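You operate a simulated robot arm through the tools that you are given. There is no shell and no other tool.

Carry out the task below with a simulated two-armed robot. There is one attempt and no reset: what you move stays moved.

## Task
Wipe the smear off the stirrer plate; leave stirrer and strip off.
Fine: use the stirrer wipe and put it back. What is to be rubbed or washed off counts as gone when no trace of it is left.

Only the result counts: the job must be done as asked and must still hold three seconds after the hand-in. Knocking over, shifting, dropping, spilling or breaking anything else fails it.

## Robot
Two 7-joint arms with two-finger grippers on one trunk that stands fixed in place. Base frame: the origin is at the foot of the trunk, x ahead of it, y to its left, z up; the work surface is at about z = 0.9. Units: m, degrees, N and s.
The left shoulder is at [0.041, 0.175, 1.228], the right one opposite. With the tool pointing down near the work surface each hand reaches from about 0.22 to 0.84 m from the base axis, measured 20 degrees to its own side. Payload 2.94 kg a hand.
Tool frame (each hand has its own): the origin (TCP) lies between the finger pads and is the grasp point; the fingertips stand 0.03 m ahead of it; z points along the fingers, y is the line along which they close. The gripper opens to 0.138 m; its body begins 0.109 m behind the TCP.
Orientation is that of the tool frame in the base frame, as [roll, pitch, yaw] about the fixed x, y, z axes, in that order (R = Rz(yaw) Ry(pitch) Rx(roll)). With the fingers straight down and closing along the base's y, the tool's x points along the base's -x, its y along +y and its z along -z.

## Interface
- The arms move only by the tool step_arm. It takes "left_deltas", "right_deltas" or both (then of equal length, played together; a hand with none holds still); each is a list of rows, each a list of 7 numbers: the shift along the base's x, y, z in units of 30 mm (1.0 is 30 mm), then the turn, a rotation vector about the base's x, y, z in units of 8 degrees (1.0 is 8 degrees), then the finger opening in m, from 0 to 0.138. In form: [[dx, dy, dz, ax, ay, az, hand], ...]. A call has 1 to 20 rows; each row shifts and turns the commanded pose from where the row before left it. A call with a number of a shift or a turn outside -1 to 1 is refused whole. A row lasts 0.2 s, in which the tool goes at most 0.05 m and 8.6 degrees; a call with a longer step from one row to the next is refused whole, and so is a gripper value outside its range. A pose out of reach is approached as far as the arm can. The call stops where the force on the tool passes 40 N (or 10 N more than at its start, if that is more) or the arm is blocked; 0.2 s more then pass. The fingers move at their own pace (about 0.045 m/s each) and stop on an object; they squeeze with about 28 N. The grip force told is the motor's: it shows also when the fingers shut on nothing. Time passes only in rows, and 0.2 s behind the last, so rows that do not move let the fingers close. The reply holds the time, the measured pose of the TCP, the force on the tool along the base axes, the opening and the grip force, in the units named above and with some noise, with the torque about the TCP (base axes, N m) and any sound that the robot's microphone picked up, and new pictures: "views" is both (left out), scene, wrist or none (wrist: the cameras of the hands that moved).
- Cameras (640 x 400 px; columns grow to the right, rows downward): "scene" is now at [0.1121, 0.0014, 1.7348]; the picture's right is [0.22, -0.98, 0.00], its down [-0.60, -0.13, -0.79] and it looks along [0.77, 0.17, -0.61] (base axes); focal length 370 px, centre (320, 200). "left" rides on the left gripper at [0.071, -0.019, -0.146] in its tool frame; the picture's right is [0.26, 0.96, 0.00], its down [-0.85, 0.23, -0.48] and it looks along [-0.46, 0.13, 0.88] (tool axes); focal length 280 px, centre (320, 200). "right" rides on the right gripper at [0.071, 0.019, -0.146] in its tool frame; the picture's right is [-0.26, 0.97, 0.00], its down [-0.85, -0.23, -0.48] and it looks along [-0.46, -0.12, 0.88] (tool axes); focal length 280 px, centre (320, 200). There is no depth. A picture from a camera that has moved, and an enlarged one, comes with that camera's place and axes in the base frame and with its lens. The place of the scene camera against the robot may be out by one fixed shift of up to 0.025 m in any direction.
- slide_trunk(by): moves the trunk up (or, below 0, down) by that many m; the arms and the scene camera ride with it, the base frame stays. It gives what a move gives, with no picture.
- aim_head(pan, tilt): turns the head with the scene camera to pan (to the left, within 120 degrees either way) and tilt (down, from -29 to 69), counted from straight ahead of the robot (the tilt from the chest, where the trunk bows). It gives what a move gives, and a new picture of the scene camera.
- inspect(camera, box): a new picture of the part [left, top, right, bottom] of that camera's present view, enlarged. The clock stands still meanwhile.
- job_done(): hands the job in; it is judged then, once.

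Nothing tells you positions but the pictures and the camera data. Unless the task says otherwise, let go and move clear before handing in.

The tools are called after ">>>" as name(argument=value, ...) on one line, values as JSON. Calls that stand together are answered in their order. step_arm: Moves the arms, as the interface text tells. Its arguments: {"type":"object","properties":{"left_deltas":{"type":"array","items":{"type":"array","items":{"type":"number"}}},"right_deltas":{"type":"array","items":{"type":"array","items":{"type":"number"}}},"views":{"type":"string","enum":["both","scene","wrist","none"]}},"required":[]} The other tools are called the same way: slide_trunk (by) moves the trunk up or down; aim_head (pan, tilt) turns the head that bears the scene camera; inspect (camera, box) takes an enlarged picture of a part of a camera's view; job_done () hands the job in.

At the start:

```text
time: 0.0
left_tcp_pos: [0.5279, 0.4686, 1.327]
left_tcp_rot: [-179.9, 0.0, 180.0]
left_contact_force: [0.2, 0.2, 0.3]
left_ft_torque: [0.01, 0.0, 0.02]
left_gripper_width: 0.1379
left_gripper_force: 0.1
right_tcp_pos: [0.5725, -0.1388, 1.2574]
right_tcp_rot: [180.0, 0.0, -179.9]
right_contact_force: [-1.0, -1.0, -0.2]
right_ft_torque: [0.01, 0.0, -0.01]
right_gripper_width: 0.1378
right_gripper_force: 0.1
trunk travel left (down, up): [-0.4, 0.334]
head pan, tilt (commanded): [12.5, 37.6]
```

scene: 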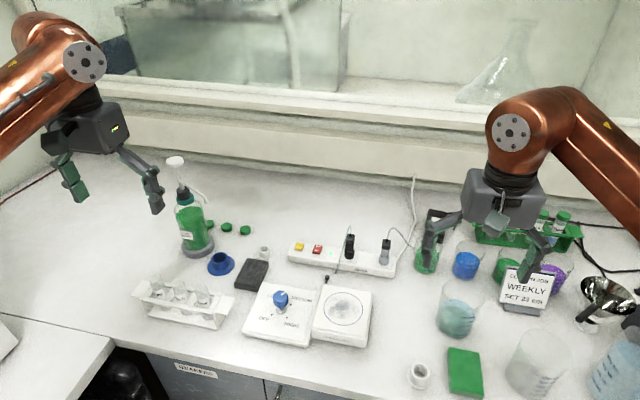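
right: 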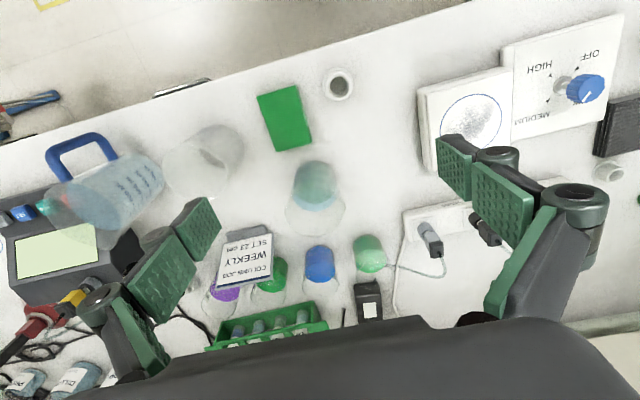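
left: 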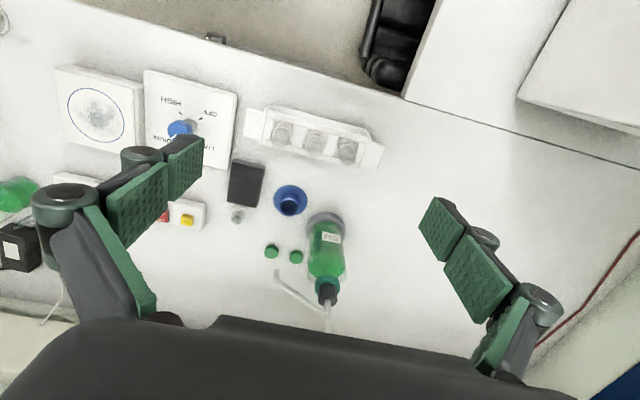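

I see a stirrer with a dial and a round plate carrying a greyish smear, a power strip behind it, a dark block to its left and a green block to the right. I'll enlarge the views to find out which object is the stirrer wipe and what state the dial and strip are in.

>>> inspect(camera="scene", box=[220, 220, 420, 360])

>>> inspect(camera="scene", box=[400, 200, 640, 400])

>>> inspect(camera="left", box=[30, 40, 330, 260])

>>> inspect(camera="right", box=[400, 0, 640, 200])

```text
2.86 times, centred on (320, 290) of scene
camera zoom: at [0.1121, 0.0014, 1.7348], right [0.22, -0.98, 0.0], down [-0.6, -0.13, -0.79], along [0.77, 0.17, -0.61], focal length 1058 px, centre (320, -57)
```

zoom: 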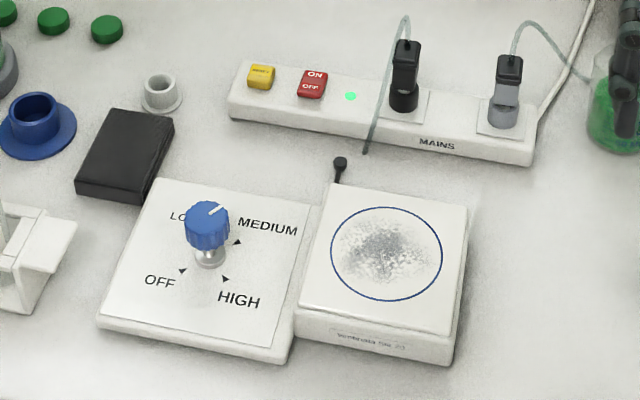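

```text
2.00 times, centred on (520, 300) of scene
camera zoom: at [0.1121, 0.0014, 1.7348], right [0.22, -0.98, 0.0], down [-0.6, -0.13, -0.79], along [0.77, 0.17, -0.61], focal length 741 px, centre (-80, 0)
```

zoom: 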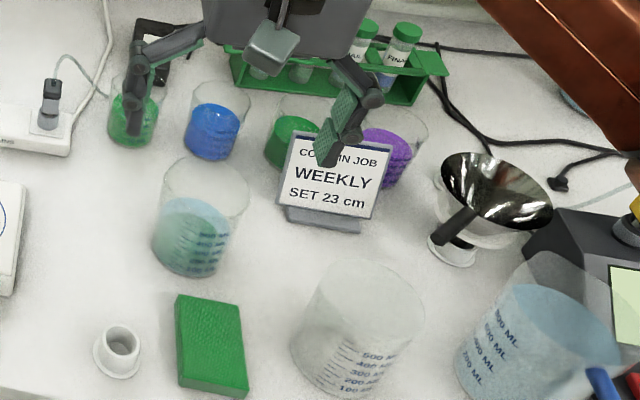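

```text
1.82 times, centred on (180, 150) of left
camera zoom: at [0.457, 0.4507, 1.4726], right [-0.26, 0.96, 0.0], down [0.85, 0.23, 0.48], along [0.46, 0.12, -0.88], focal length 510 px, centre (574, 291)
```

zoom: 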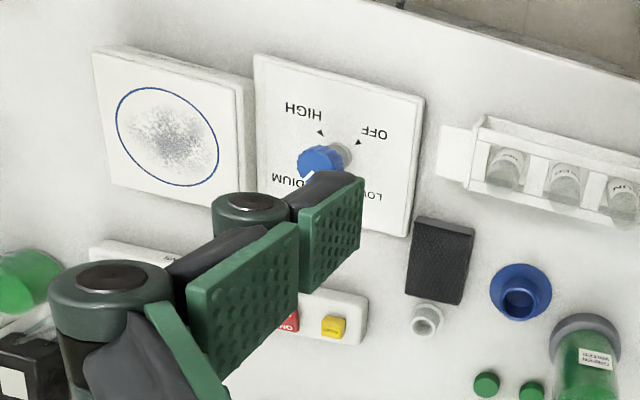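

```text
2.00 times, centred on (520, 100) of right
camera zoom: at [0.5023, -0.1189, 1.4031], right [0.26, 0.97, 0.0], down [0.85, -0.23, 0.48], along [0.46, -0.12, -0.88], focal length 561 px, centre (-80, 400)
```

zoom: 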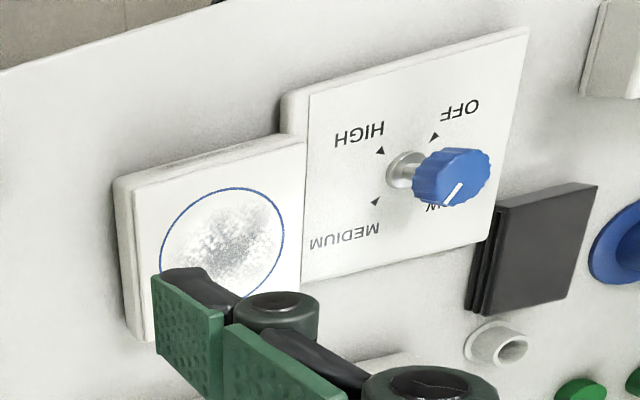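

The dial seems to be on a running setting and the strip's green lamp is lit. I'll look around the room for labels that tell which pad is the stirrer wipe.

>>> aim_head(pan=-35, tilt=40)

>>> aim_head(pan=50, tilt=40)

>>> aim_head(pan=10, tilt=62)

>>> aim_head(pan=10, tilt=10)

```text
time: 1.1
left_tcp_pos: [0.5291, 0.4699, 1.3262]
left_tcp_rot: [180.0, 0.0, -179.9]
left_contact_force: [-0.4, 0.1, 0.1]
left_ft_torque: [-0.01, -0.02, 0.01]
left_gripper_width: 0.138
left_gripper_force: 0.0
right_tcp_pos: [0.5703, -0.1387, 1.2575]
right_tcp_rot: [180.0, -0.1, 180.0]
right_contact_force: [0.1, -0.1, -0.3]
right_ft_torque: [-0.03, -0.03, -0.01]
right_gripper_width: 0.1378
right_gripper_force: 0.1
trunk travel left (down, up): [-0.4, 0.334]
head pan, tilt (commanded): [-35.0, 40.0]
camera scene: at [0.0972, -0.0661, 1.7312], right [-0.57, -0.82, 0.0], down [-0.53, 0.37, -0.77], along [0.63, -0.44, -0.64], focal length 370 px, centre (320, 200)
```

scene: 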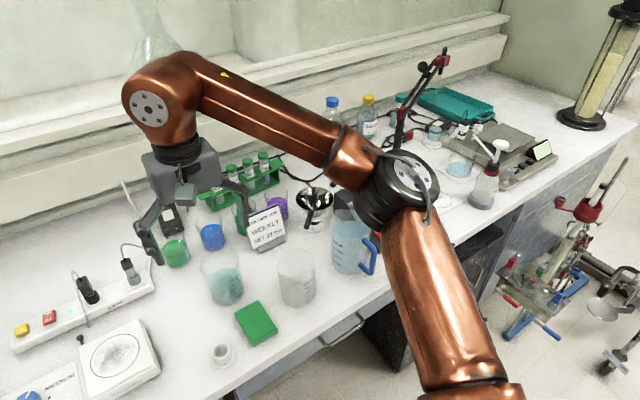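

```text
time: 2.7
left_tcp_pos: [0.5293, 0.4698, 1.3265]
left_tcp_rot: [180.0, 0.0, -180.0]
left_contact_force: [0.7, -0.8, -0.1]
left_ft_torque: [0.04, 0.0, -0.01]
left_gripper_width: 0.1383
left_gripper_force: 0.1
right_tcp_pos: [0.5724, -0.138, 1.2577]
right_tcp_rot: [-180.0, -0.1, -180.0]
right_contact_force: [0.5, 0.1, 0.3]
right_ft_torque: [-0.01, 0.0, -0.02]
right_gripper_width: 0.1379
right_gripper_force: 0.0
trunk travel left (down, up): [-0.4, 0.334]
head pan, tilt (commanded): [50.0, 40.0]
camera scene: at [0.0823, 0.0477, 1.7312], right [0.77, -0.64, 0.0], down [-0.41, -0.49, -0.77], along [0.49, 0.59, -0.64], focal length 370 px, centre (320, 200)
```

scene: 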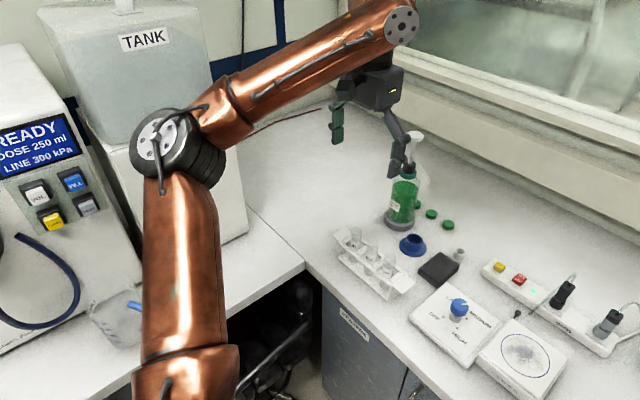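

```text
time: 3.8
left_tcp_pos: [0.5274, 0.469, 1.326]
left_tcp_rot: [-180.0, 0.1, 180.0]
left_contact_force: [0.6, -0.3, 0.5]
left_ft_torque: [0.02, -0.02, -0.01]
left_gripper_width: 0.1378
left_gripper_force: 0.0
right_tcp_pos: [0.5722, -0.1397, 1.2569]
right_tcp_rot: [-180.0, 0.0, 180.0]
right_contact_force: [-0.2, 0.2, 0.3]
right_ft_torque: [0.01, 0.02, 0.02]
right_gripper_width: 0.1381
right_gripper_force: 0.0
trunk travel left (down, up): [-0.4, 0.334]
head pan, tilt (commanded): [10.0, 62.0]
camera scene: at [0.0909, -0.0061, 1.7022], right [0.17, -0.98, 0.0], down [-0.87, -0.15, -0.47], along [0.46, 0.08, -0.88], focal length 370 px, centre (320, 200)
```

scene: 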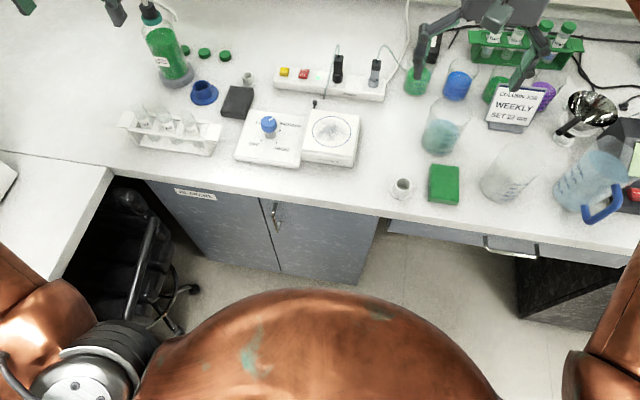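

```text
time: 5.0
left_tcp_pos: [0.5278, 0.4693, 1.3269]
left_tcp_rot: [180.0, 0.1, -180.0]
left_contact_force: [0.3, 0.7, 0.6]
left_ft_torque: [-0.01, 0.0, 0.04]
left_gripper_width: 0.1381
left_gripper_force: 0.1
right_tcp_pos: [0.5718, -0.1395, 1.2581]
right_tcp_rot: [179.9, 0.0, -180.0]
right_contact_force: [0.9, 0.3, 1.2]
right_ft_torque: [0.03, -0.02, -0.02]
right_gripper_width: 0.1379
right_gripper_force: 0.0
trunk travel left (down, up): [-0.4, 0.334]
head pan, tilt (commanded): [10.0, 10.0]
camera scene: at [0.1191, -0.0012, 1.7788], right [0.17, -0.98, 0.0], down [-0.17, -0.03, -0.98], along [0.97, 0.17, -0.17], focal length 370 px, centre (320, 200)
```

scene: 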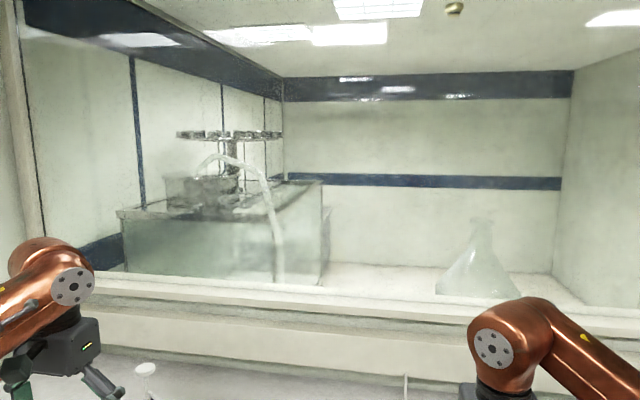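

The room shows no extra note about the wipe, so the dark pad beside the stirrer and the green pad on the right are the candidates. I'll aim back at the bench and enlarge both.

>>> aim_head(pan=10, tilt=48)

>>> inspect(camera="scene", box=[220, 130, 400, 250])

>>> inspect(camera="scene", box=[380, 200, 500, 280])

>>> inspect(camera="scene", box=[270, 130, 410, 210])

>>> inspect(camera="scene", box=[200, 150, 300, 220])

```text
time: 6.1
left_tcp_pos: [0.5299, 0.4688, 1.3279]
left_tcp_rot: [-179.9, 0.0, 180.0]
left_contact_force: [-0.4, -0.4, 0.0]
left_ft_torque: [0.0, -0.02, 0.0]
left_gripper_width: 0.1378
left_gripper_force: 0.1
right_tcp_pos: [0.5716, -0.1403, 1.2574]
right_tcp_rot: [-180.0, 0.0, 180.0]
right_contact_force: [-0.2, 0.6, -0.3]
right_ft_torque: [0.03, -0.01, 0.01]
right_gripper_width: 0.1383
right_gripper_force: 0.1
trunk travel left (down, up): [-0.4, 0.334]
head pan, tilt (commanded): [10.0, 48.0]
camera scene: at [0.1052, -0.0037, 1.7198], right [0.17, -0.98, 0.0], down [-0.73, -0.13, -0.67], along [0.66, 0.12, -0.74], focal length 370 px, centre (320, 200)
```

scene: 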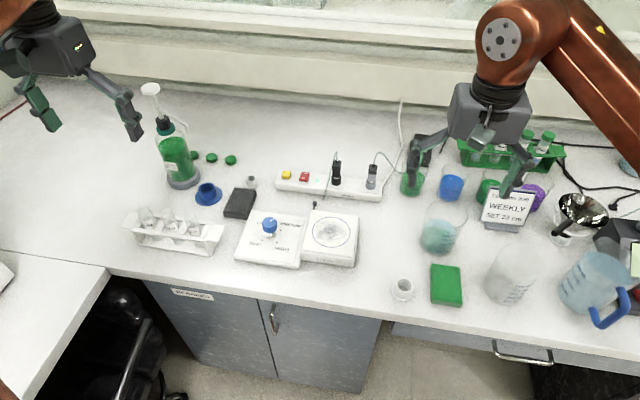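

```text
3.33 times, centred on (310, 190) of scene
camera zoom: at [0.1052, -0.0037, 1.7198], right [0.17, -0.98, 0.0], down [-0.73, -0.13, -0.67], along [0.66, 0.12, -0.74], focal length 1235 px, centre (353, 233)
```

zoom: 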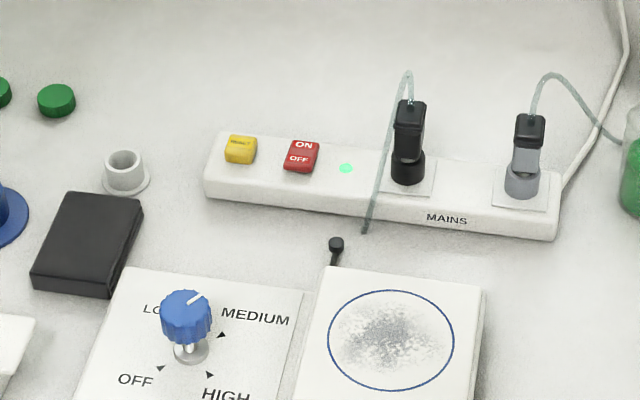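

```text
5.00 times, centred on (440, 240) of scene
camera zoom: at [0.1052, -0.0037, 1.7198], right [0.17, -0.98, 0.0], down [-0.73, -0.13, -0.67], along [0.66, 0.12, -0.74], focal length 1852 px, centre (-280, 0)
```

zoom: 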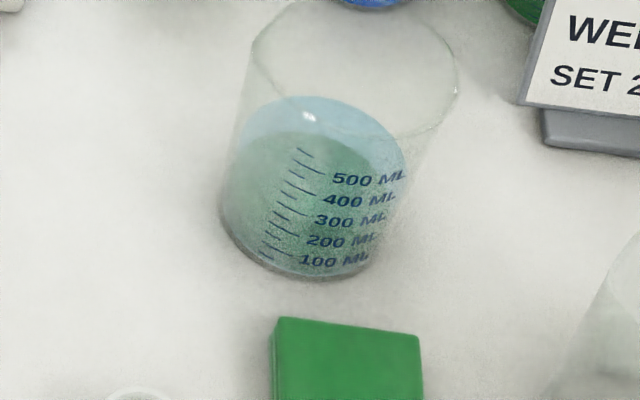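

```text
4.57 times, centred on (340, 170) of scene
camera zoom: at [0.1052, -0.0037, 1.7198], right [0.17, -0.98, 0.0], down [-0.73, -0.13, -0.67], along [0.66, 0.12, -0.74], focal length 1693 px, centre (229, 337)
```

zoom: 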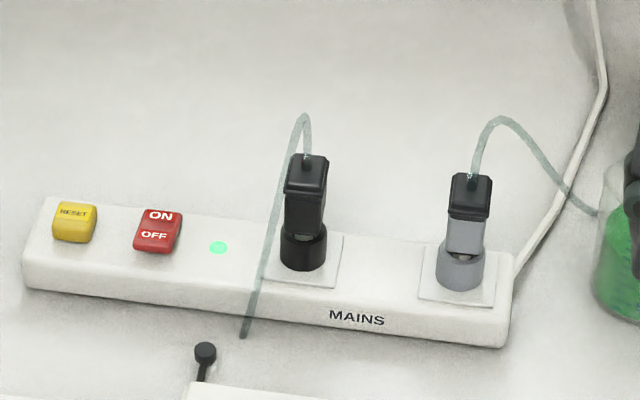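

```text
5.71 times, centred on (250, 185) of scene
camera zoom: at [0.1052, -0.0037, 1.7198], right [0.17, -0.98, 0.0], down [-0.73, -0.13, -0.67], along [0.66, 0.12, -0.74], focal length 2116 px, centre (720, 286)
```

zoom: 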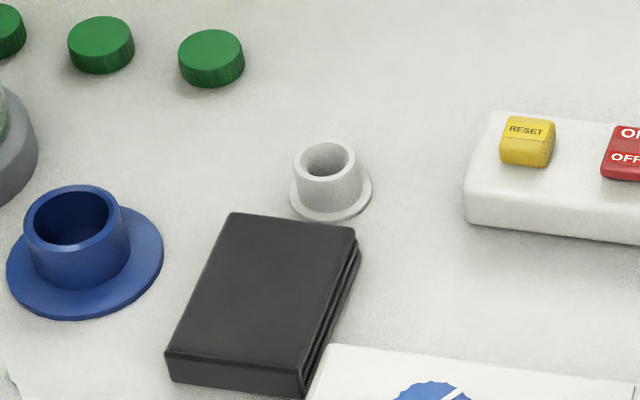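

The dark pad next to the stirrer (about x 0.75, y 0.36) has layered edges and the green one (about x 0.59, y −0.2) looks textured. I'll bring both wrist cameras nearer, staying high, to identify them.

>>> step_arm(left_deltas=[[0.467, -0.454, -0.737, 0, 0, 0, 0.138], [0.467, -0.454, -0.737, 0, 0, 0, 0.138], [0.467, -0.454, -0.737, 0, 0, 0, 0.138], [0.467, -0.454, -0.737, 0, 0, 0, 0.138], [0.467, -0.454, -0.737, 0, 0, 0, 0.138], [0.467, -0.454, -0.737, 0, 0, 0, 0.138], [0.467, -0.454, -0.737, 0, 0, 0, 0.138], [0.467, -0.454, -0.737, 0, 0, 0, 0.138]], right_deltas=[[-0.383, -0.146, -0.446, 0, 0, 0, 0.138], [-0.383, -0.146, -0.446, 0, 0, 0, 0.138], [-0.383, -0.146, -0.446, 0, 0, 0, 0.138], [-0.383, -0.146, -0.446, 0, 0, 0, 0.138], [-0.383, -0.146, -0.446, 0, 0, 0, 0.138], [-0.383, -0.146, -0.446, 0, 0, 0, 0.138], [-0.383, -0.146, -0.446, 0, 0, 0, 0.138], [-0.383, -0.146, -0.446, 0, 0, 0, 0.138]], views="both")

```text
time: 7.9
left_tcp_pos: [0.6417, 0.358, 1.149]
left_tcp_rot: [180.0, -0.1, 180.0]
left_contact_force: [-0.2, 0.5, 0.3]
left_ft_torque: [0.05, -0.01, 0.0]
left_gripper_width: 0.138
left_gripper_force: 0.0
right_tcp_pos: [0.4811, -0.1749, 1.1496]
right_tcp_rot: [179.9, 0.0, 180.0]
right_contact_force: [0.6, 0.2, -0.1]
right_ft_torque: [0.04, 0.03, -0.06]
right_gripper_width: 0.138
right_gripper_force: 0.1
trunk travel left (down, up): [-0.4, 0.334]
head pan, tilt (commanded): [10.0, 48.0]
camera scene: at [0.1064, -0.0048, 1.7196], right [0.17, -0.98, 0.0], down [-0.73, -0.13, -0.67], along [0.66, 0.12, -0.74], focal length 370 px, centre (320, 200)
camera right: at [0.4106, -0.1549, 1.296], right [0.26, 0.97, 0.0], down [0.85, -0.23, 0.48], along [0.46, -0.12, -0.88], focal length 280 px, centre (320, 200)
camera left: at [0.5712, 0.3398, 1.2947], right [-0.26, 0.96, 0.0], down [0.85, 0.23, 0.47], along [0.46, 0.12, -0.88], focal length 280 px, centre (320, 200)
```

scene: 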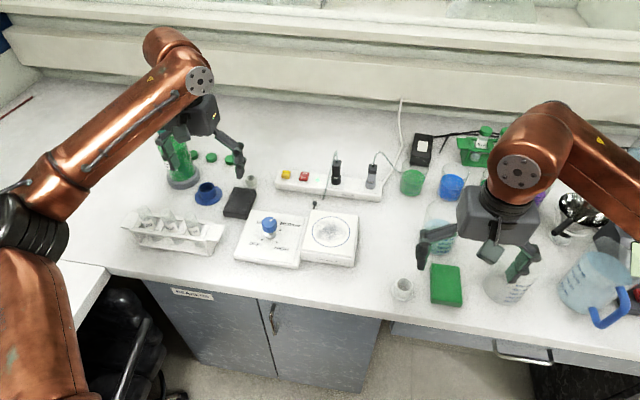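
right: 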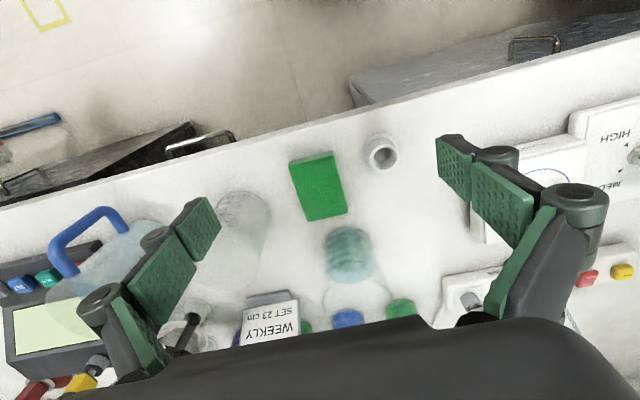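
left: 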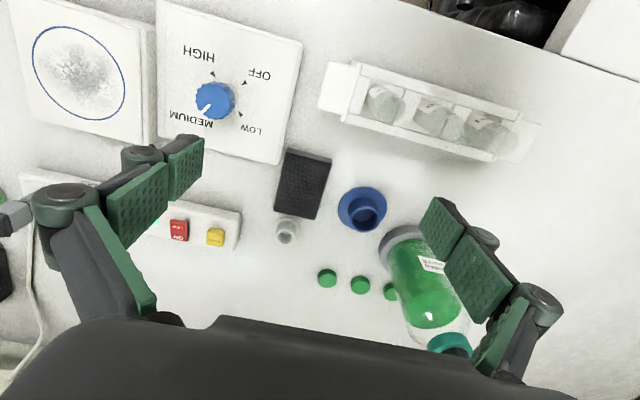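

>>> inspect(camera="left", box=[260, 130, 360, 250])

>>> inspect(camera="left", box=[0, 0, 320, 170])

>>> inspect(camera="right", box=[260, 120, 420, 240])

>>> inspect(camera="left", box=[380, 220, 480, 350])

>>> inspect(camera="scene", box=[210, 170, 300, 240])

```text
3.33 times, centred on (310, 190) of left
camera zoom: at [0.5712, 0.3398, 1.2947], right [-0.26, 0.96, 0.0], down [0.85, 0.23, 0.47], along [0.46, 0.12, -0.88], focal length 935 px, centre (353, 233)
```

zoom: 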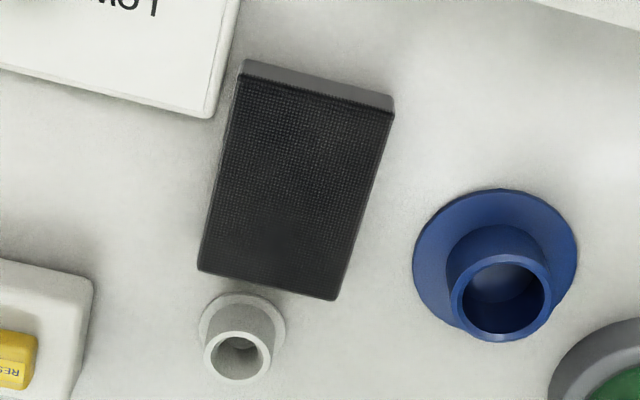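

```text
2.00 times, centred on (160, 85) of left
camera zoom: at [0.5712, 0.3398, 1.2947], right [-0.26, 0.96, 0.0], down [0.85, 0.23, 0.47], along [0.46, 0.12, -0.88], focal length 561 px, centre (640, 430)
```

zoom: 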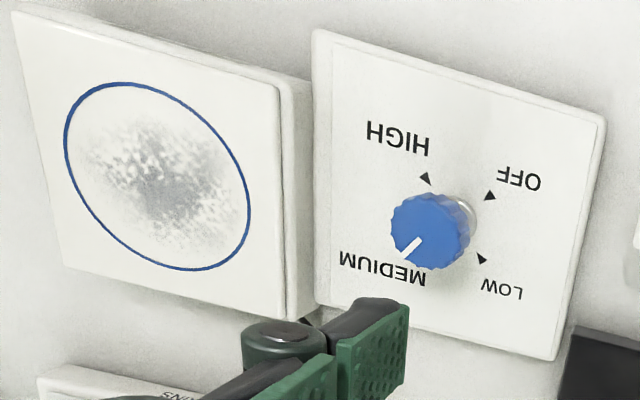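

```text
3.33 times, centred on (340, 180) of right
camera zoom: at [0.4106, -0.1549, 1.296], right [0.26, 0.97, 0.0], down [0.85, -0.23, 0.48], along [0.46, -0.12, -0.88], focal length 935 px, centre (253, 267)
```

zoom: 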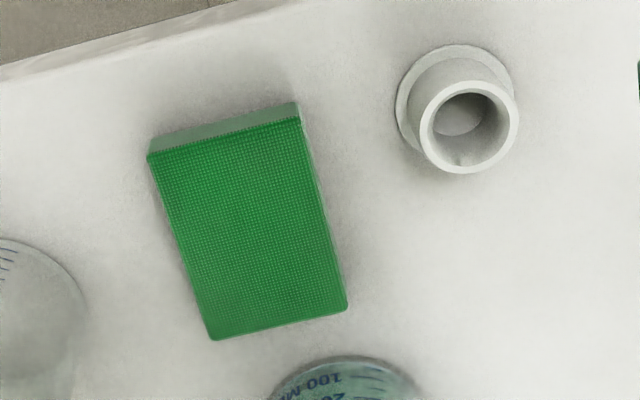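

```text
3.08 times, centred on (430, 285) of left
camera zoom: at [0.5712, 0.3398, 1.2947], right [-0.26, 0.96, 0.0], down [0.85, 0.23, 0.47], along [0.46, 0.12, -0.88], focal length 863 px, centre (-18, -62)
```

zoom: 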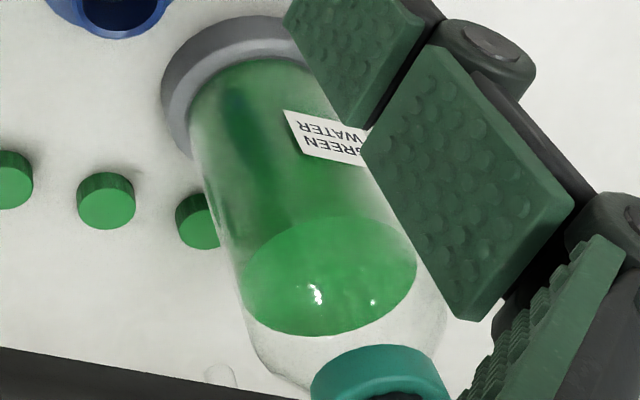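

```text
5.71 times, centred on (255, 205) of scene
camera zoom: at [0.1064, -0.0048, 1.7196], right [0.17, -0.98, 0.0], down [-0.73, -0.13, -0.67], along [0.66, 0.12, -0.74], focal length 2116 px, centre (691, 171)
```

zoom: 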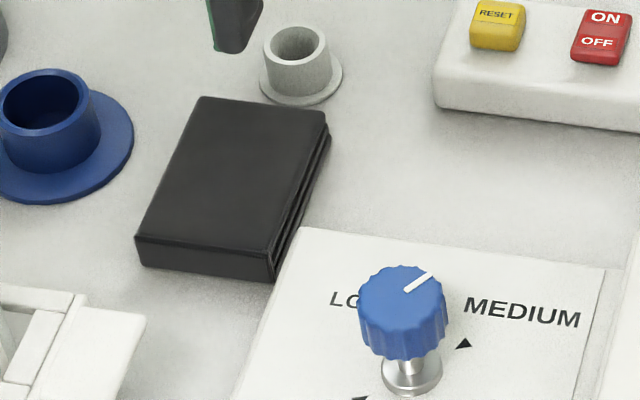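

The dial's white mark points at MEDIUM, and both pads look like mesh-faced wipes. A label on the cabinet front may say something, so I'll read it and the other signs.

>>> inspect(camera="scene", box=[160, 280, 230, 310])

>>> inspect(camera="scene", box=[410, 250, 480, 310])

>>> inspect(camera="right", box=[520, 130, 640, 210])

>>> inspect(camera="scene", box=[230, 200, 370, 270])

>>> inspect(camera="left", box=[270, 140, 340, 190])

```text
9.14 times, centred on (195, 295) of scene
camera zoom: at [0.1064, -0.0048, 1.7196], right [0.17, -0.98, 0.0], down [-0.73, -0.13, -0.67], along [0.66, 0.12, -0.74], focal length 3386 px, centre (1463, -669)
```

zoom: 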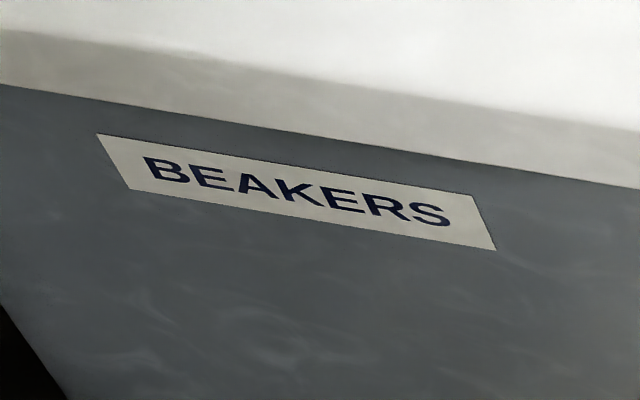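

```text
6.67 times, centred on (445, 280) of scene
camera zoom: at [0.1064, -0.0048, 1.7196], right [0.17, -0.98, 0.0], down [-0.73, -0.13, -0.67], along [0.66, 0.12, -0.74], focal length 2469 px, centre (-513, -333)
```

zoom: 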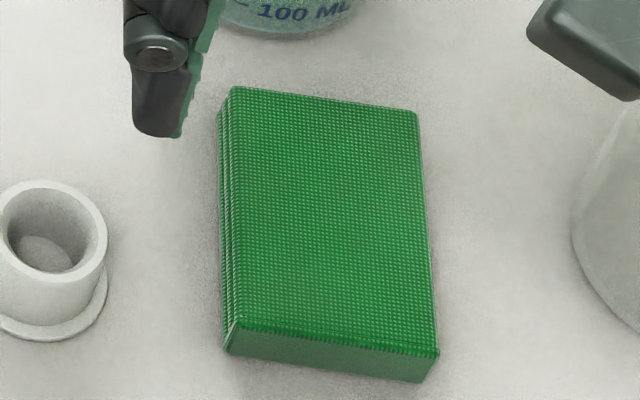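

```text
5.00 times, centred on (580, 170) of right
camera zoom: at [0.4106, -0.1549, 1.296], right [0.26, 0.97, 0.0], down [0.85, -0.23, 0.48], along [0.46, -0.12, -0.88], focal length 1402 px, centre (-980, 350)
```

zoom: 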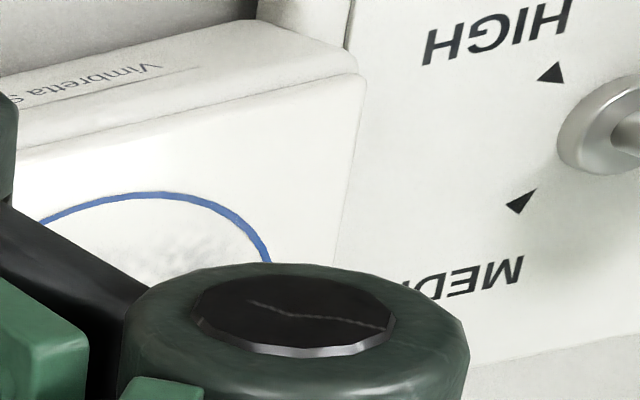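

```text
4.57 times, centred on (300, 235) of scene
camera zoom: at [0.1064, -0.0048, 1.7196], right [0.17, -0.98, 0.0], down [-0.73, -0.13, -0.67], along [0.66, 0.12, -0.74], focal length 1693 px, centre (411, 40)
```

zoom: 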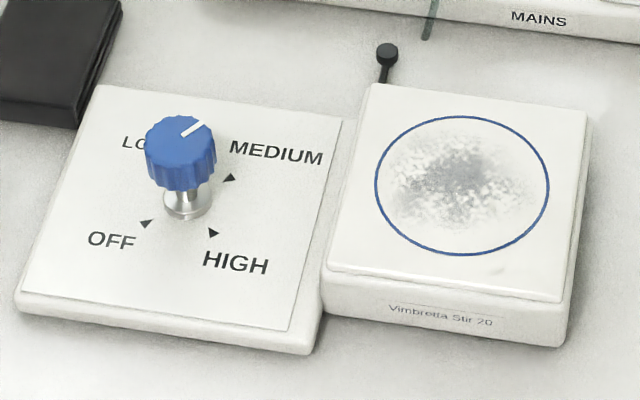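

```text
8.00 times, centred on (305, 165) of left
camera zoom: at [0.5712, 0.3398, 1.2947], right [-0.26, 0.96, 0.0], down [0.85, 0.23, 0.47], along [0.46, 0.12, -0.88], focal length 2243 px, centre (440, 480)
```

zoom: 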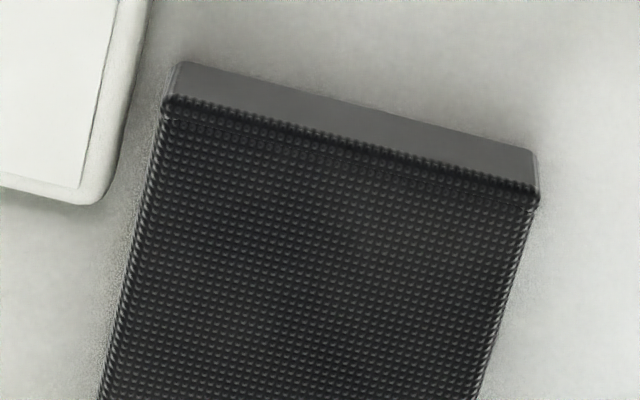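

The dark folded wipe lies right beside the stirrer (x 0.71–0.80, y 0.33–0.39, about 22 mm thick), so I take it as the stirrer wipe; the green one sits with the glassware. A quick look to both sides for further notes, then the left hand goes above the dial at about (0.65, 0.24).

>>> aim_head(pan=95, tilt=35)

>>> aim_head(pan=-80, tilt=40)

>>> aim_head(pan=12, tilt=50)

>>> step_arm(left_deltas=[[0.055, -0.78, -0.327, 0, 0, 0, 0.1], [0.055, -0.78, -0.327, 0, 0, 0, 0.1], [0.055, -0.78, -0.327, 0, 0, 0, 0.1], [0.055, -0.78, -0.327, 0, 0, 0, 0.1], [0.055, -0.78, -0.327, 0, 0, 0, 0.1]], views="both")

```text
time: 9.4
left_tcp_pos: [0.6415, 0.3597, 1.1491]
left_tcp_rot: [180.0, 0.0, -179.9]
left_contact_force: [0.4, 0.3, 0.0]
left_ft_torque: [0.03, 0.03, -0.02]
left_gripper_width: 0.138
left_gripper_force: 0.0
right_tcp_pos: [0.4785, -0.1751, 1.1506]
right_tcp_rot: [179.9, -0.1, -180.0]
right_contact_force: [0.5, 0.1, 0.1]
right_ft_torque: [0.04, 0.02, 0.01]
right_gripper_width: 0.138
right_gripper_force: 0.0
trunk travel left (down, up): [-0.4, 0.334]
head pan, tilt (commanded): [95.0, 35.0]
camera scene: at [0.0199, 0.0702, 1.7388], right [1.0, 0.09, 0.0], down [0.05, -0.57, -0.82], along [-0.07, 0.82, -0.57], focal length 370 px, centre (320, 200)
```

scene: 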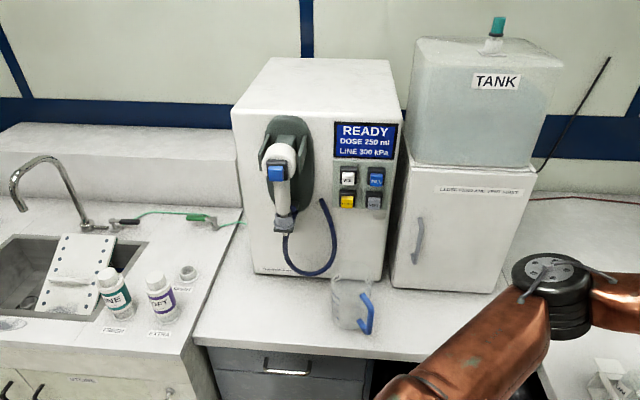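

```text
time: 12.1
left_tcp_pos: [0.6409, 0.3593, 1.1494]
left_tcp_rot: [-180.0, 0.0, 180.0]
left_contact_force: [-0.1, 0.3, -0.6]
left_ft_torque: [-0.01, -0.02, 0.02]
left_gripper_width: 0.1383
left_gripper_force: 0.0
right_tcp_pos: [0.4797, -0.1744, 1.1508]
right_tcp_rot: [180.0, 0.0, -180.0]
right_contact_force: [-0.6, 0.1, 0.4]
right_ft_torque: [-0.03, 0.01, 0.03]
right_gripper_width: 0.1383
right_gripper_force: 0.0
trunk travel left (down, up): [-0.4, 0.334]
head pan, tilt (commanded): [-80.0, 40.0]
camera scene: at [0.0424, -0.1013, 1.7312], right [-0.98, -0.17, 0.0], down [-0.11, 0.63, -0.77], along [0.13, -0.75, -0.64], focal length 370 px, centre (320, 200)
```

scene: 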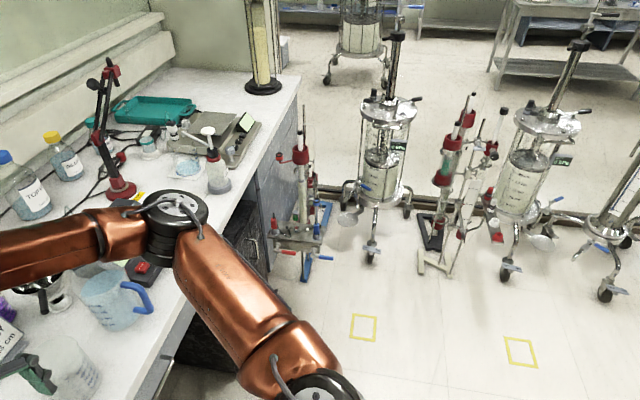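

```text
time: 13.8
left_tcp_pos: [0.6431, 0.3596, 1.1483]
left_tcp_rot: [-180.0, 0.0, -180.0]
left_contact_force: [0.6, 0.2, -0.5]
left_ft_torque: [-0.01, -0.01, -0.01]
left_gripper_width: 0.1381
left_gripper_force: 0.2
right_tcp_pos: [0.4799, -0.175, 1.1514]
right_tcp_rot: [179.9, 0.0, -179.9]
right_contact_force: [-0.5, 0.1, 0.5]
right_ft_torque: [0.03, 0.03, 0.02]
right_gripper_width: 0.138
right_gripper_force: 0.0
trunk travel left (down, up): [-0.4, 0.334]
head pan, tilt (commanded): [12.0, 50.0]
camera scene: at [0.1029, -0.0016, 1.717], right [0.21, -0.98, 0.0], down [-0.75, -0.16, -0.64], along [0.63, 0.13, -0.77], focal length 370 px, centre (320, 200)
```

scene: 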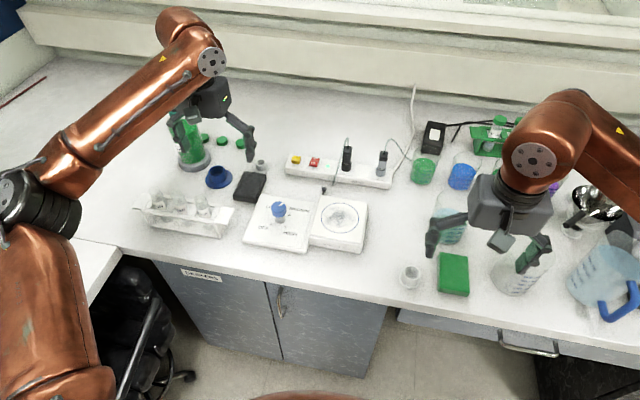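

```text
time: 15.0
left_tcp_pos: [0.6485, 0.2427, 1.0989]
left_tcp_rot: [180.0, 0.1, -179.9]
left_contact_force: [-0.5, -0.3, 0.1]
left_ft_torque: [0.02, 0.0, 0.01]
left_gripper_width: 0.1001
left_gripper_force: 0.1
right_tcp_pos: [0.4794, -0.1748, 1.1513]
right_tcp_rot: [180.0, -0.1, -179.8]
right_contact_force: [0.1, -0.3, -0.2]
right_ft_torque: [0.0, 0.02, 0.01]
right_gripper_width: 0.138
right_gripper_force: 0.1
trunk travel left (down, up): [-0.4, 0.334]
head pan, tilt (commanded): [12.0, 50.0]
camera scene: at [0.1035, -0.0027, 1.717], right [0.21, -0.98, 0.0], down [-0.75, -0.16, -0.64], along [0.63, 0.13, -0.77], focal length 370 px, centre (320, 200)
camera left: at [0.5777, 0.2245, 1.2461], right [-0.26, 0.96, 0.0], down [0.85, 0.23, 0.48], along [0.46, 0.13, -0.88], focal length 280 px, centre (320, 200)
```

scene: 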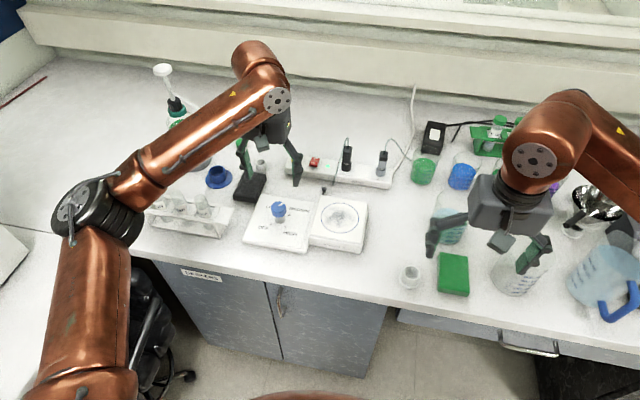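
left: 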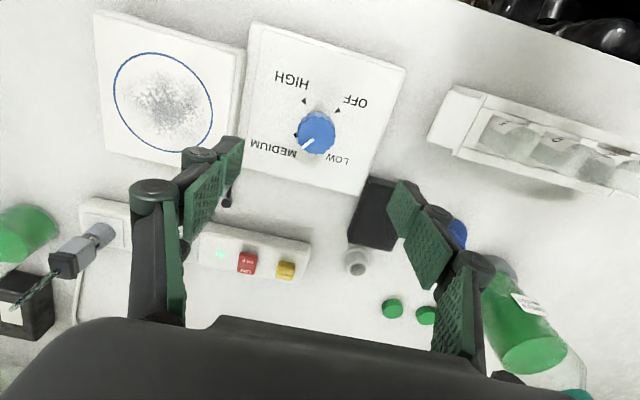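

The left hand is above the dial now. I'll enlarge this view to fix the dial's centre and height.

>>> inspect(camera="left", box=[235, 60, 395, 160])

>>> inspect(camera="left", box=[80, 0, 280, 160])

>>> inspect(camera="left", box=[180, 210, 320, 300])

>>> inspect(camera="scene", box=[230, 180, 390, 260])

```text
4.00 times, centred on (315, 110) of left
camera zoom: at [0.5777, 0.2245, 1.2461], right [-0.26, 0.96, 0.0], down [0.85, 0.23, 0.48], along [0.46, 0.13, -0.88], focal length 1122 px, centre (340, 560)
```

zoom: 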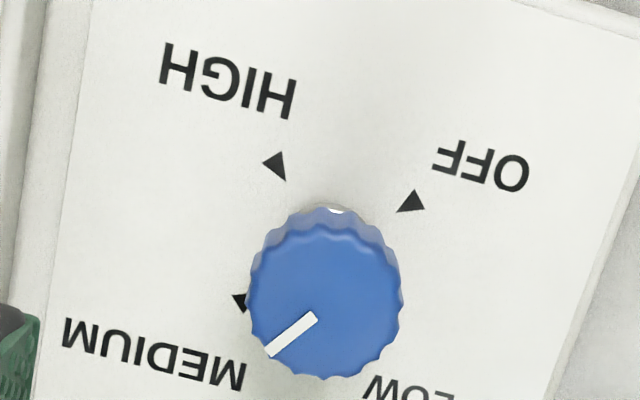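

```text
2.50 times, centred on (180, 80) of left
camera zoom: at [0.5777, 0.2245, 1.2461], right [-0.26, 0.96, 0.0], down [0.85, 0.23, 0.48], along [0.46, 0.13, -0.88], focal length 701 px, centre (670, 500)
```

zoom: 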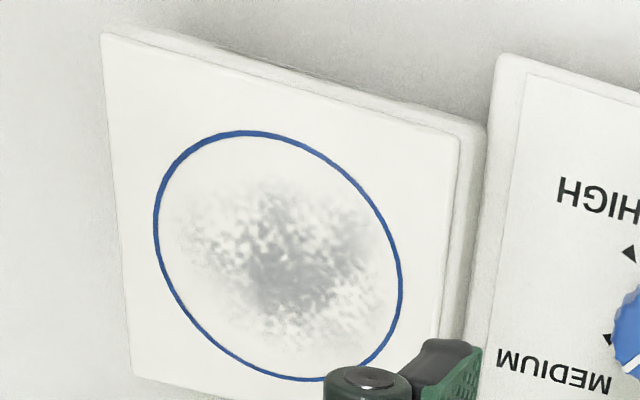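

```text
4.44 times, centred on (250, 255) of left
camera zoom: at [0.5777, 0.2245, 1.2461], right [-0.26, 0.96, 0.0], down [0.85, 0.23, 0.48], along [0.46, 0.13, -0.88], focal length 1246 px, centre (631, -44)
```

zoom: 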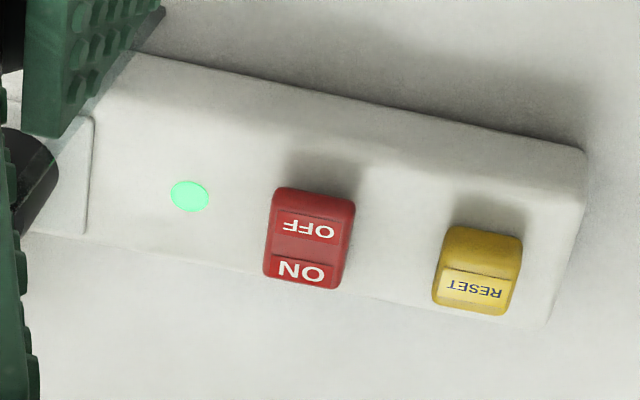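

```text
4.00 times, centred on (310, 220) of scene
camera zoom: at [0.1035, -0.0027, 1.717], right [0.21, -0.98, 0.0], down [-0.75, -0.16, -0.64], along [0.63, 0.13, -0.77], focal length 1482 px, centre (360, 120)
```

zoom: 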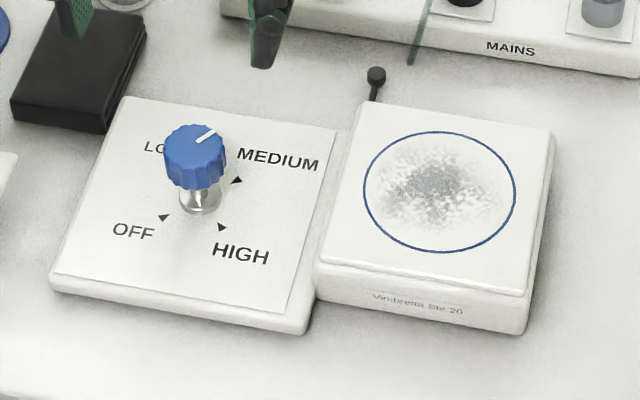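

The dial is a blue knob about 37 mm across, its top at z ≈ 0.979, centred at (0.650, 0.240), pointing at MEDIUM; OFF lies 180° counter-clockwise past LOW. I'll first turn the hand −90° above it, so that one grip can turn the knob all the way.

>>> step_arm(left_deltas=[[0.05, -0.09, 0, 0, 0, -0.9375, 0.08], [0, 0, 0, 0, 0, -0.9375, 0.08], [0, 0, 0, 0, 0, -0.9375, 0.08], [0, 0, 0, 0, 0, -0.9375, 0.08], [0, 0, 0, 0, 0, -0.9375, 0.08], [0, 0, 0, 0, 0, -0.9375, 0.08], [0, 0, 0, 0, 0, -0.9375, 0.08], [0, 0, 0, 0, 0, -0.9375, 0.08], [0, 0, 0, 0, 0, -0.9375, 0.08], [0, 0, 0, 0, 0, -0.9375, 0.08], [0, 0, 0, 0, 0, -0.9375, 0.08], [0, 0, 0, 0, 0, -0.9375, 0.08]], views="both")

```text
time: 17.6
left_tcp_pos: [0.6503, 0.2402, 1.1008]
left_tcp_rot: [-179.9, 0.0, 89.9]
left_contact_force: [1.1, 0.1, -0.3]
left_ft_torque: [-0.02, -0.04, -0.01]
left_gripper_width: 0.0799
left_gripper_force: 0.1
right_tcp_pos: [0.4796, -0.1735, 1.1503]
right_tcp_rot: [-179.9, 0.0, 180.0]
right_contact_force: [0.2, 0.2, -0.4]
right_ft_torque: [-0.01, 0.01, 0.01]
right_gripper_width: 0.1379
right_gripper_force: 0.1
trunk travel left (down, up): [-0.4, 0.334]
head pan, tilt (commanded): [12.0, 50.0]
camera scene: at [0.1029, -0.0017, 1.717], right [0.21, -0.98, 0.0], down [-0.75, -0.16, -0.64], along [0.63, 0.13, -0.77], focal length 370 px, centre (320, 200)
camera left: at [0.6301, 0.312, 1.2469], right [0.97, 0.26, 0.0], down [0.23, -0.85, 0.48], along [0.12, -0.46, -0.88], focal length 280 px, centre (320, 200)
```

scene: 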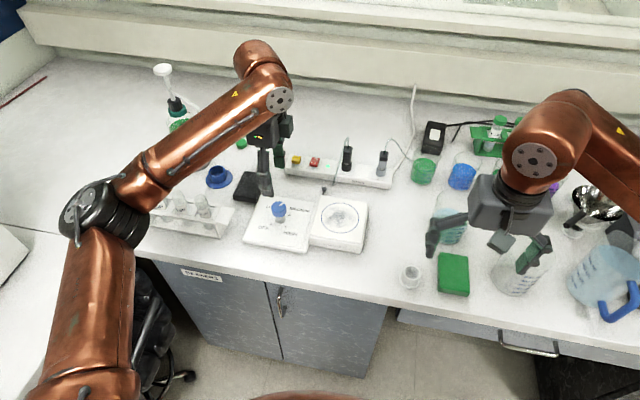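
left: 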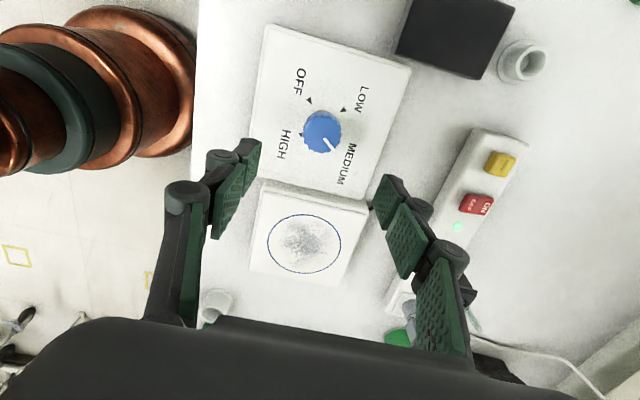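

The knob sits exactly on the tool axis. I'll go down so that the fingers straddle it (TCP z ≈ 0.967), then close.

>>> step_arm(left_deltas=[[0, 0, -0.9, 0, 0, 0, 0.08], [0, 0, -0.9, 0, 0, 0, 0.08], [0, 0, -0.9, 0, 0, 0, 0.08], [0, 0, -0.9, 0, 0, 0, 0.08], [0, 0, -0.85, 0, 0, 0, 0.08]], views="both")

```text
time: 18.8
left_tcp_pos: [0.6496, 0.2401, 0.9663]
left_tcp_rot: [-179.9, 0.1, 90.0]
left_contact_force: [0.2, -0.7, 0.1]
left_ft_torque: [0.04, 0.01, 0.0]
left_gripper_width: 0.0797
left_gripper_force: 0.0
right_tcp_pos: [0.4799, -0.1742, 1.1511]
right_tcp_rot: [180.0, -0.1, 179.9]
right_contact_force: [0.0, 0.4, -0.4]
right_ft_torque: [0.03, 0.01, -0.02]
right_gripper_width: 0.1378
right_gripper_force: 0.1
trunk travel left (down, up): [-0.4, 0.334]
head pan, tilt (commanded): [12.0, 50.0]
camera scene: at [0.1033, -0.0015, 1.717], right [0.21, -0.98, 0.0], down [-0.75, -0.16, -0.64], along [0.63, 0.13, -0.77], focal length 370 px, centre (320, 200)
camera left: at [0.63, 0.3113, 1.1119], right [0.97, 0.26, 0.0], down [0.23, -0.85, 0.48], along [0.12, -0.46, -0.88], focal length 280 px, centre (320, 200)
```

scene: 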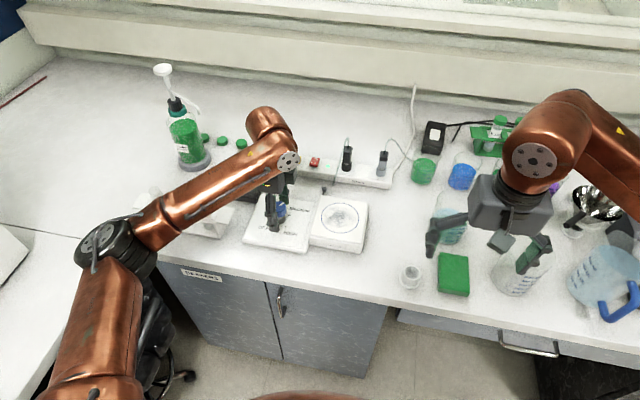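
left: 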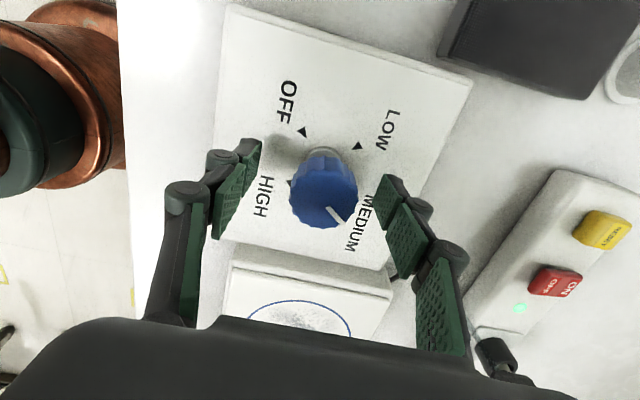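

The knob is centred between the finger pads. I'll close on it.

>>> step_arm(left_deltas=[[0, 0, 0, 0, 0, 0, 0.02], [0, 0, 0, 0, 0, 0, 0.02], [0, 0, 0, 0, 0, 0, 0.02], [0, 0, 0, 0, 0, 0, 0.02], [0, 0, 0, 0, 0, 0, 0.02]], views="wrist")

```text
time: 20.0
left_tcp_pos: [0.6514, 0.2396, 0.9658]
left_tcp_rot: [-179.9, 0.0, 90.0]
left_contact_force: [16.6, 1.3, -0.8]
left_ft_torque: [0.04, -0.25, -0.01]
left_gripper_width: 0.0359
left_gripper_force: 44.7
right_tcp_pos: [0.4813, -0.1754, 1.1498]
right_tcp_rot: [179.9, -0.1, 180.0]
right_contact_force: [-0.3, 0.3, -0.4]
right_ft_torque: [0.0, 0.0, 0.0]
right_gripper_width: 0.1382
right_gripper_force: 0.1
trunk travel left (down, up): [-0.4, 0.334]
head pan, tilt (commanded): [12.0, 50.0]
camera left: at [0.6318, 0.3114, 1.112], right [0.96, 0.26, 0.0], down [0.23, -0.85, 0.48], along [0.13, -0.46, -0.88], focal length 280 px, centre (320, 200)
```

left: 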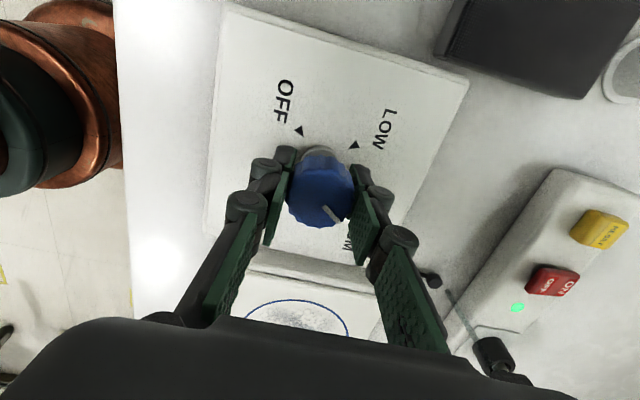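

The grip is off-centre by a couple of millimetres in x (16 N side force). I'll ease the hand toward +x to take that out.

>>> step_arm(left_deltas=[[0.08, 0, 0, 0, 0, 0, 0.02], [0, 0, 0, 0, 0, 0, 0.02]], views="none")

```text
time: 20.6
left_tcp_pos: [0.6521, 0.2396, 0.966]
left_tcp_rot: [-179.8, 0.1, 90.0]
left_contact_force: [3.4, -1.7, 2.5]
left_ft_torque: [-0.42, 0.07, -0.02]
left_gripper_width: 0.0361
left_gripper_force: 44.6
right_tcp_pos: [0.4783, -0.1747, 1.1502]
right_tcp_rot: [180.0, 0.0, 180.0]
right_contact_force: [0.0, 0.3, -0.2]
right_ft_torque: [0.02, -0.02, 0.02]
right_gripper_width: 0.1379
right_gripper_force: 0.2
trunk travel left (down, up): [-0.4, 0.334]
head pan, tilt (commanded): [12.0, 50.0]
```

The side force is nearly gone. Now I'll start turning the knob counter-clockwise and watch the torque.

>>> step_arm(left_deltas=[[0, 0, 0, 0, 0, 0.75, 0.02], [0, 0, 0, 0, 0, 0.75, 0.02], [0, 0, 0, 0, 0, 0.75, 0.02], [0, 0, 0, 0, 0, 0.75, 0.02], [0, 0, 0, 0, 0, 0.75, 0.02]], views="wrist")

```text
time: 21.8
left_tcp_pos: [0.6523, 0.2383, 0.966]
left_tcp_rot: [-179.8, -0.1, 120.1]
left_contact_force: [-7.7, -1.6, -9.7]
left_ft_torque: [-0.59, -0.35, 0.05]
left_gripper_width: 0.036
left_gripper_force: 45.2
right_tcp_pos: [0.4788, -0.1736, 1.1509]
right_tcp_rot: [-180.0, 0.0, 179.9]
right_contact_force: [1.0, -0.3, -0.4]
right_ft_torque: [-0.01, 0.0, -0.03]
right_gripper_width: 0.1382
right_gripper_force: 0.1
trunk travel left (down, up): [-0.4, 0.334]
head pan, tilt (commanded): [12.0, 50.0]
camera left: at [0.5996, 0.2921, 1.1122], right [0.7, 0.71, 0.0], down [0.63, -0.62, 0.47], along [0.33, -0.33, -0.88], focal length 280 px, centre (320, 200)
```

left: 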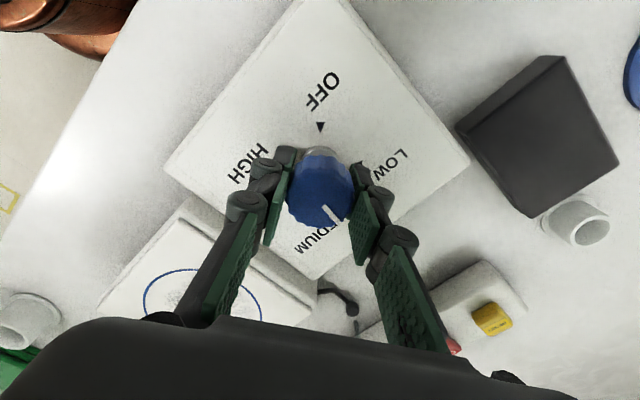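

The hand turned 30° smoothly with little torque. I'll enlarge the view to check that the pointer went along.

>>> inspect(camera="left", box=[250, 110, 410, 260])

```text
2.67 times, centred on (330, 185) of left
camera zoom: at [0.5996, 0.2921, 1.1122], right [0.7, 0.71, 0.0], down [0.63, -0.62, 0.47], along [0.33, -0.33, -0.88], focal length 748 px, centre (293, 240)
```

zoom: 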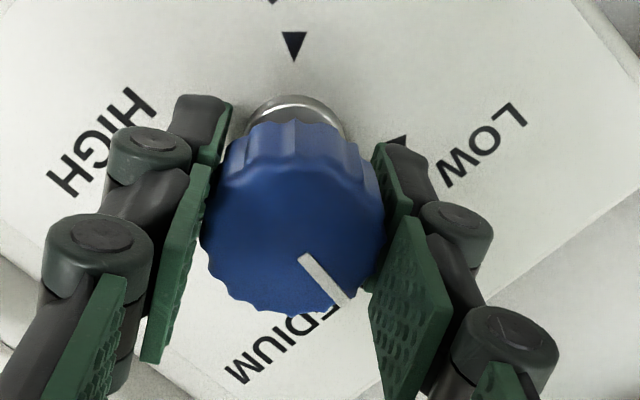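

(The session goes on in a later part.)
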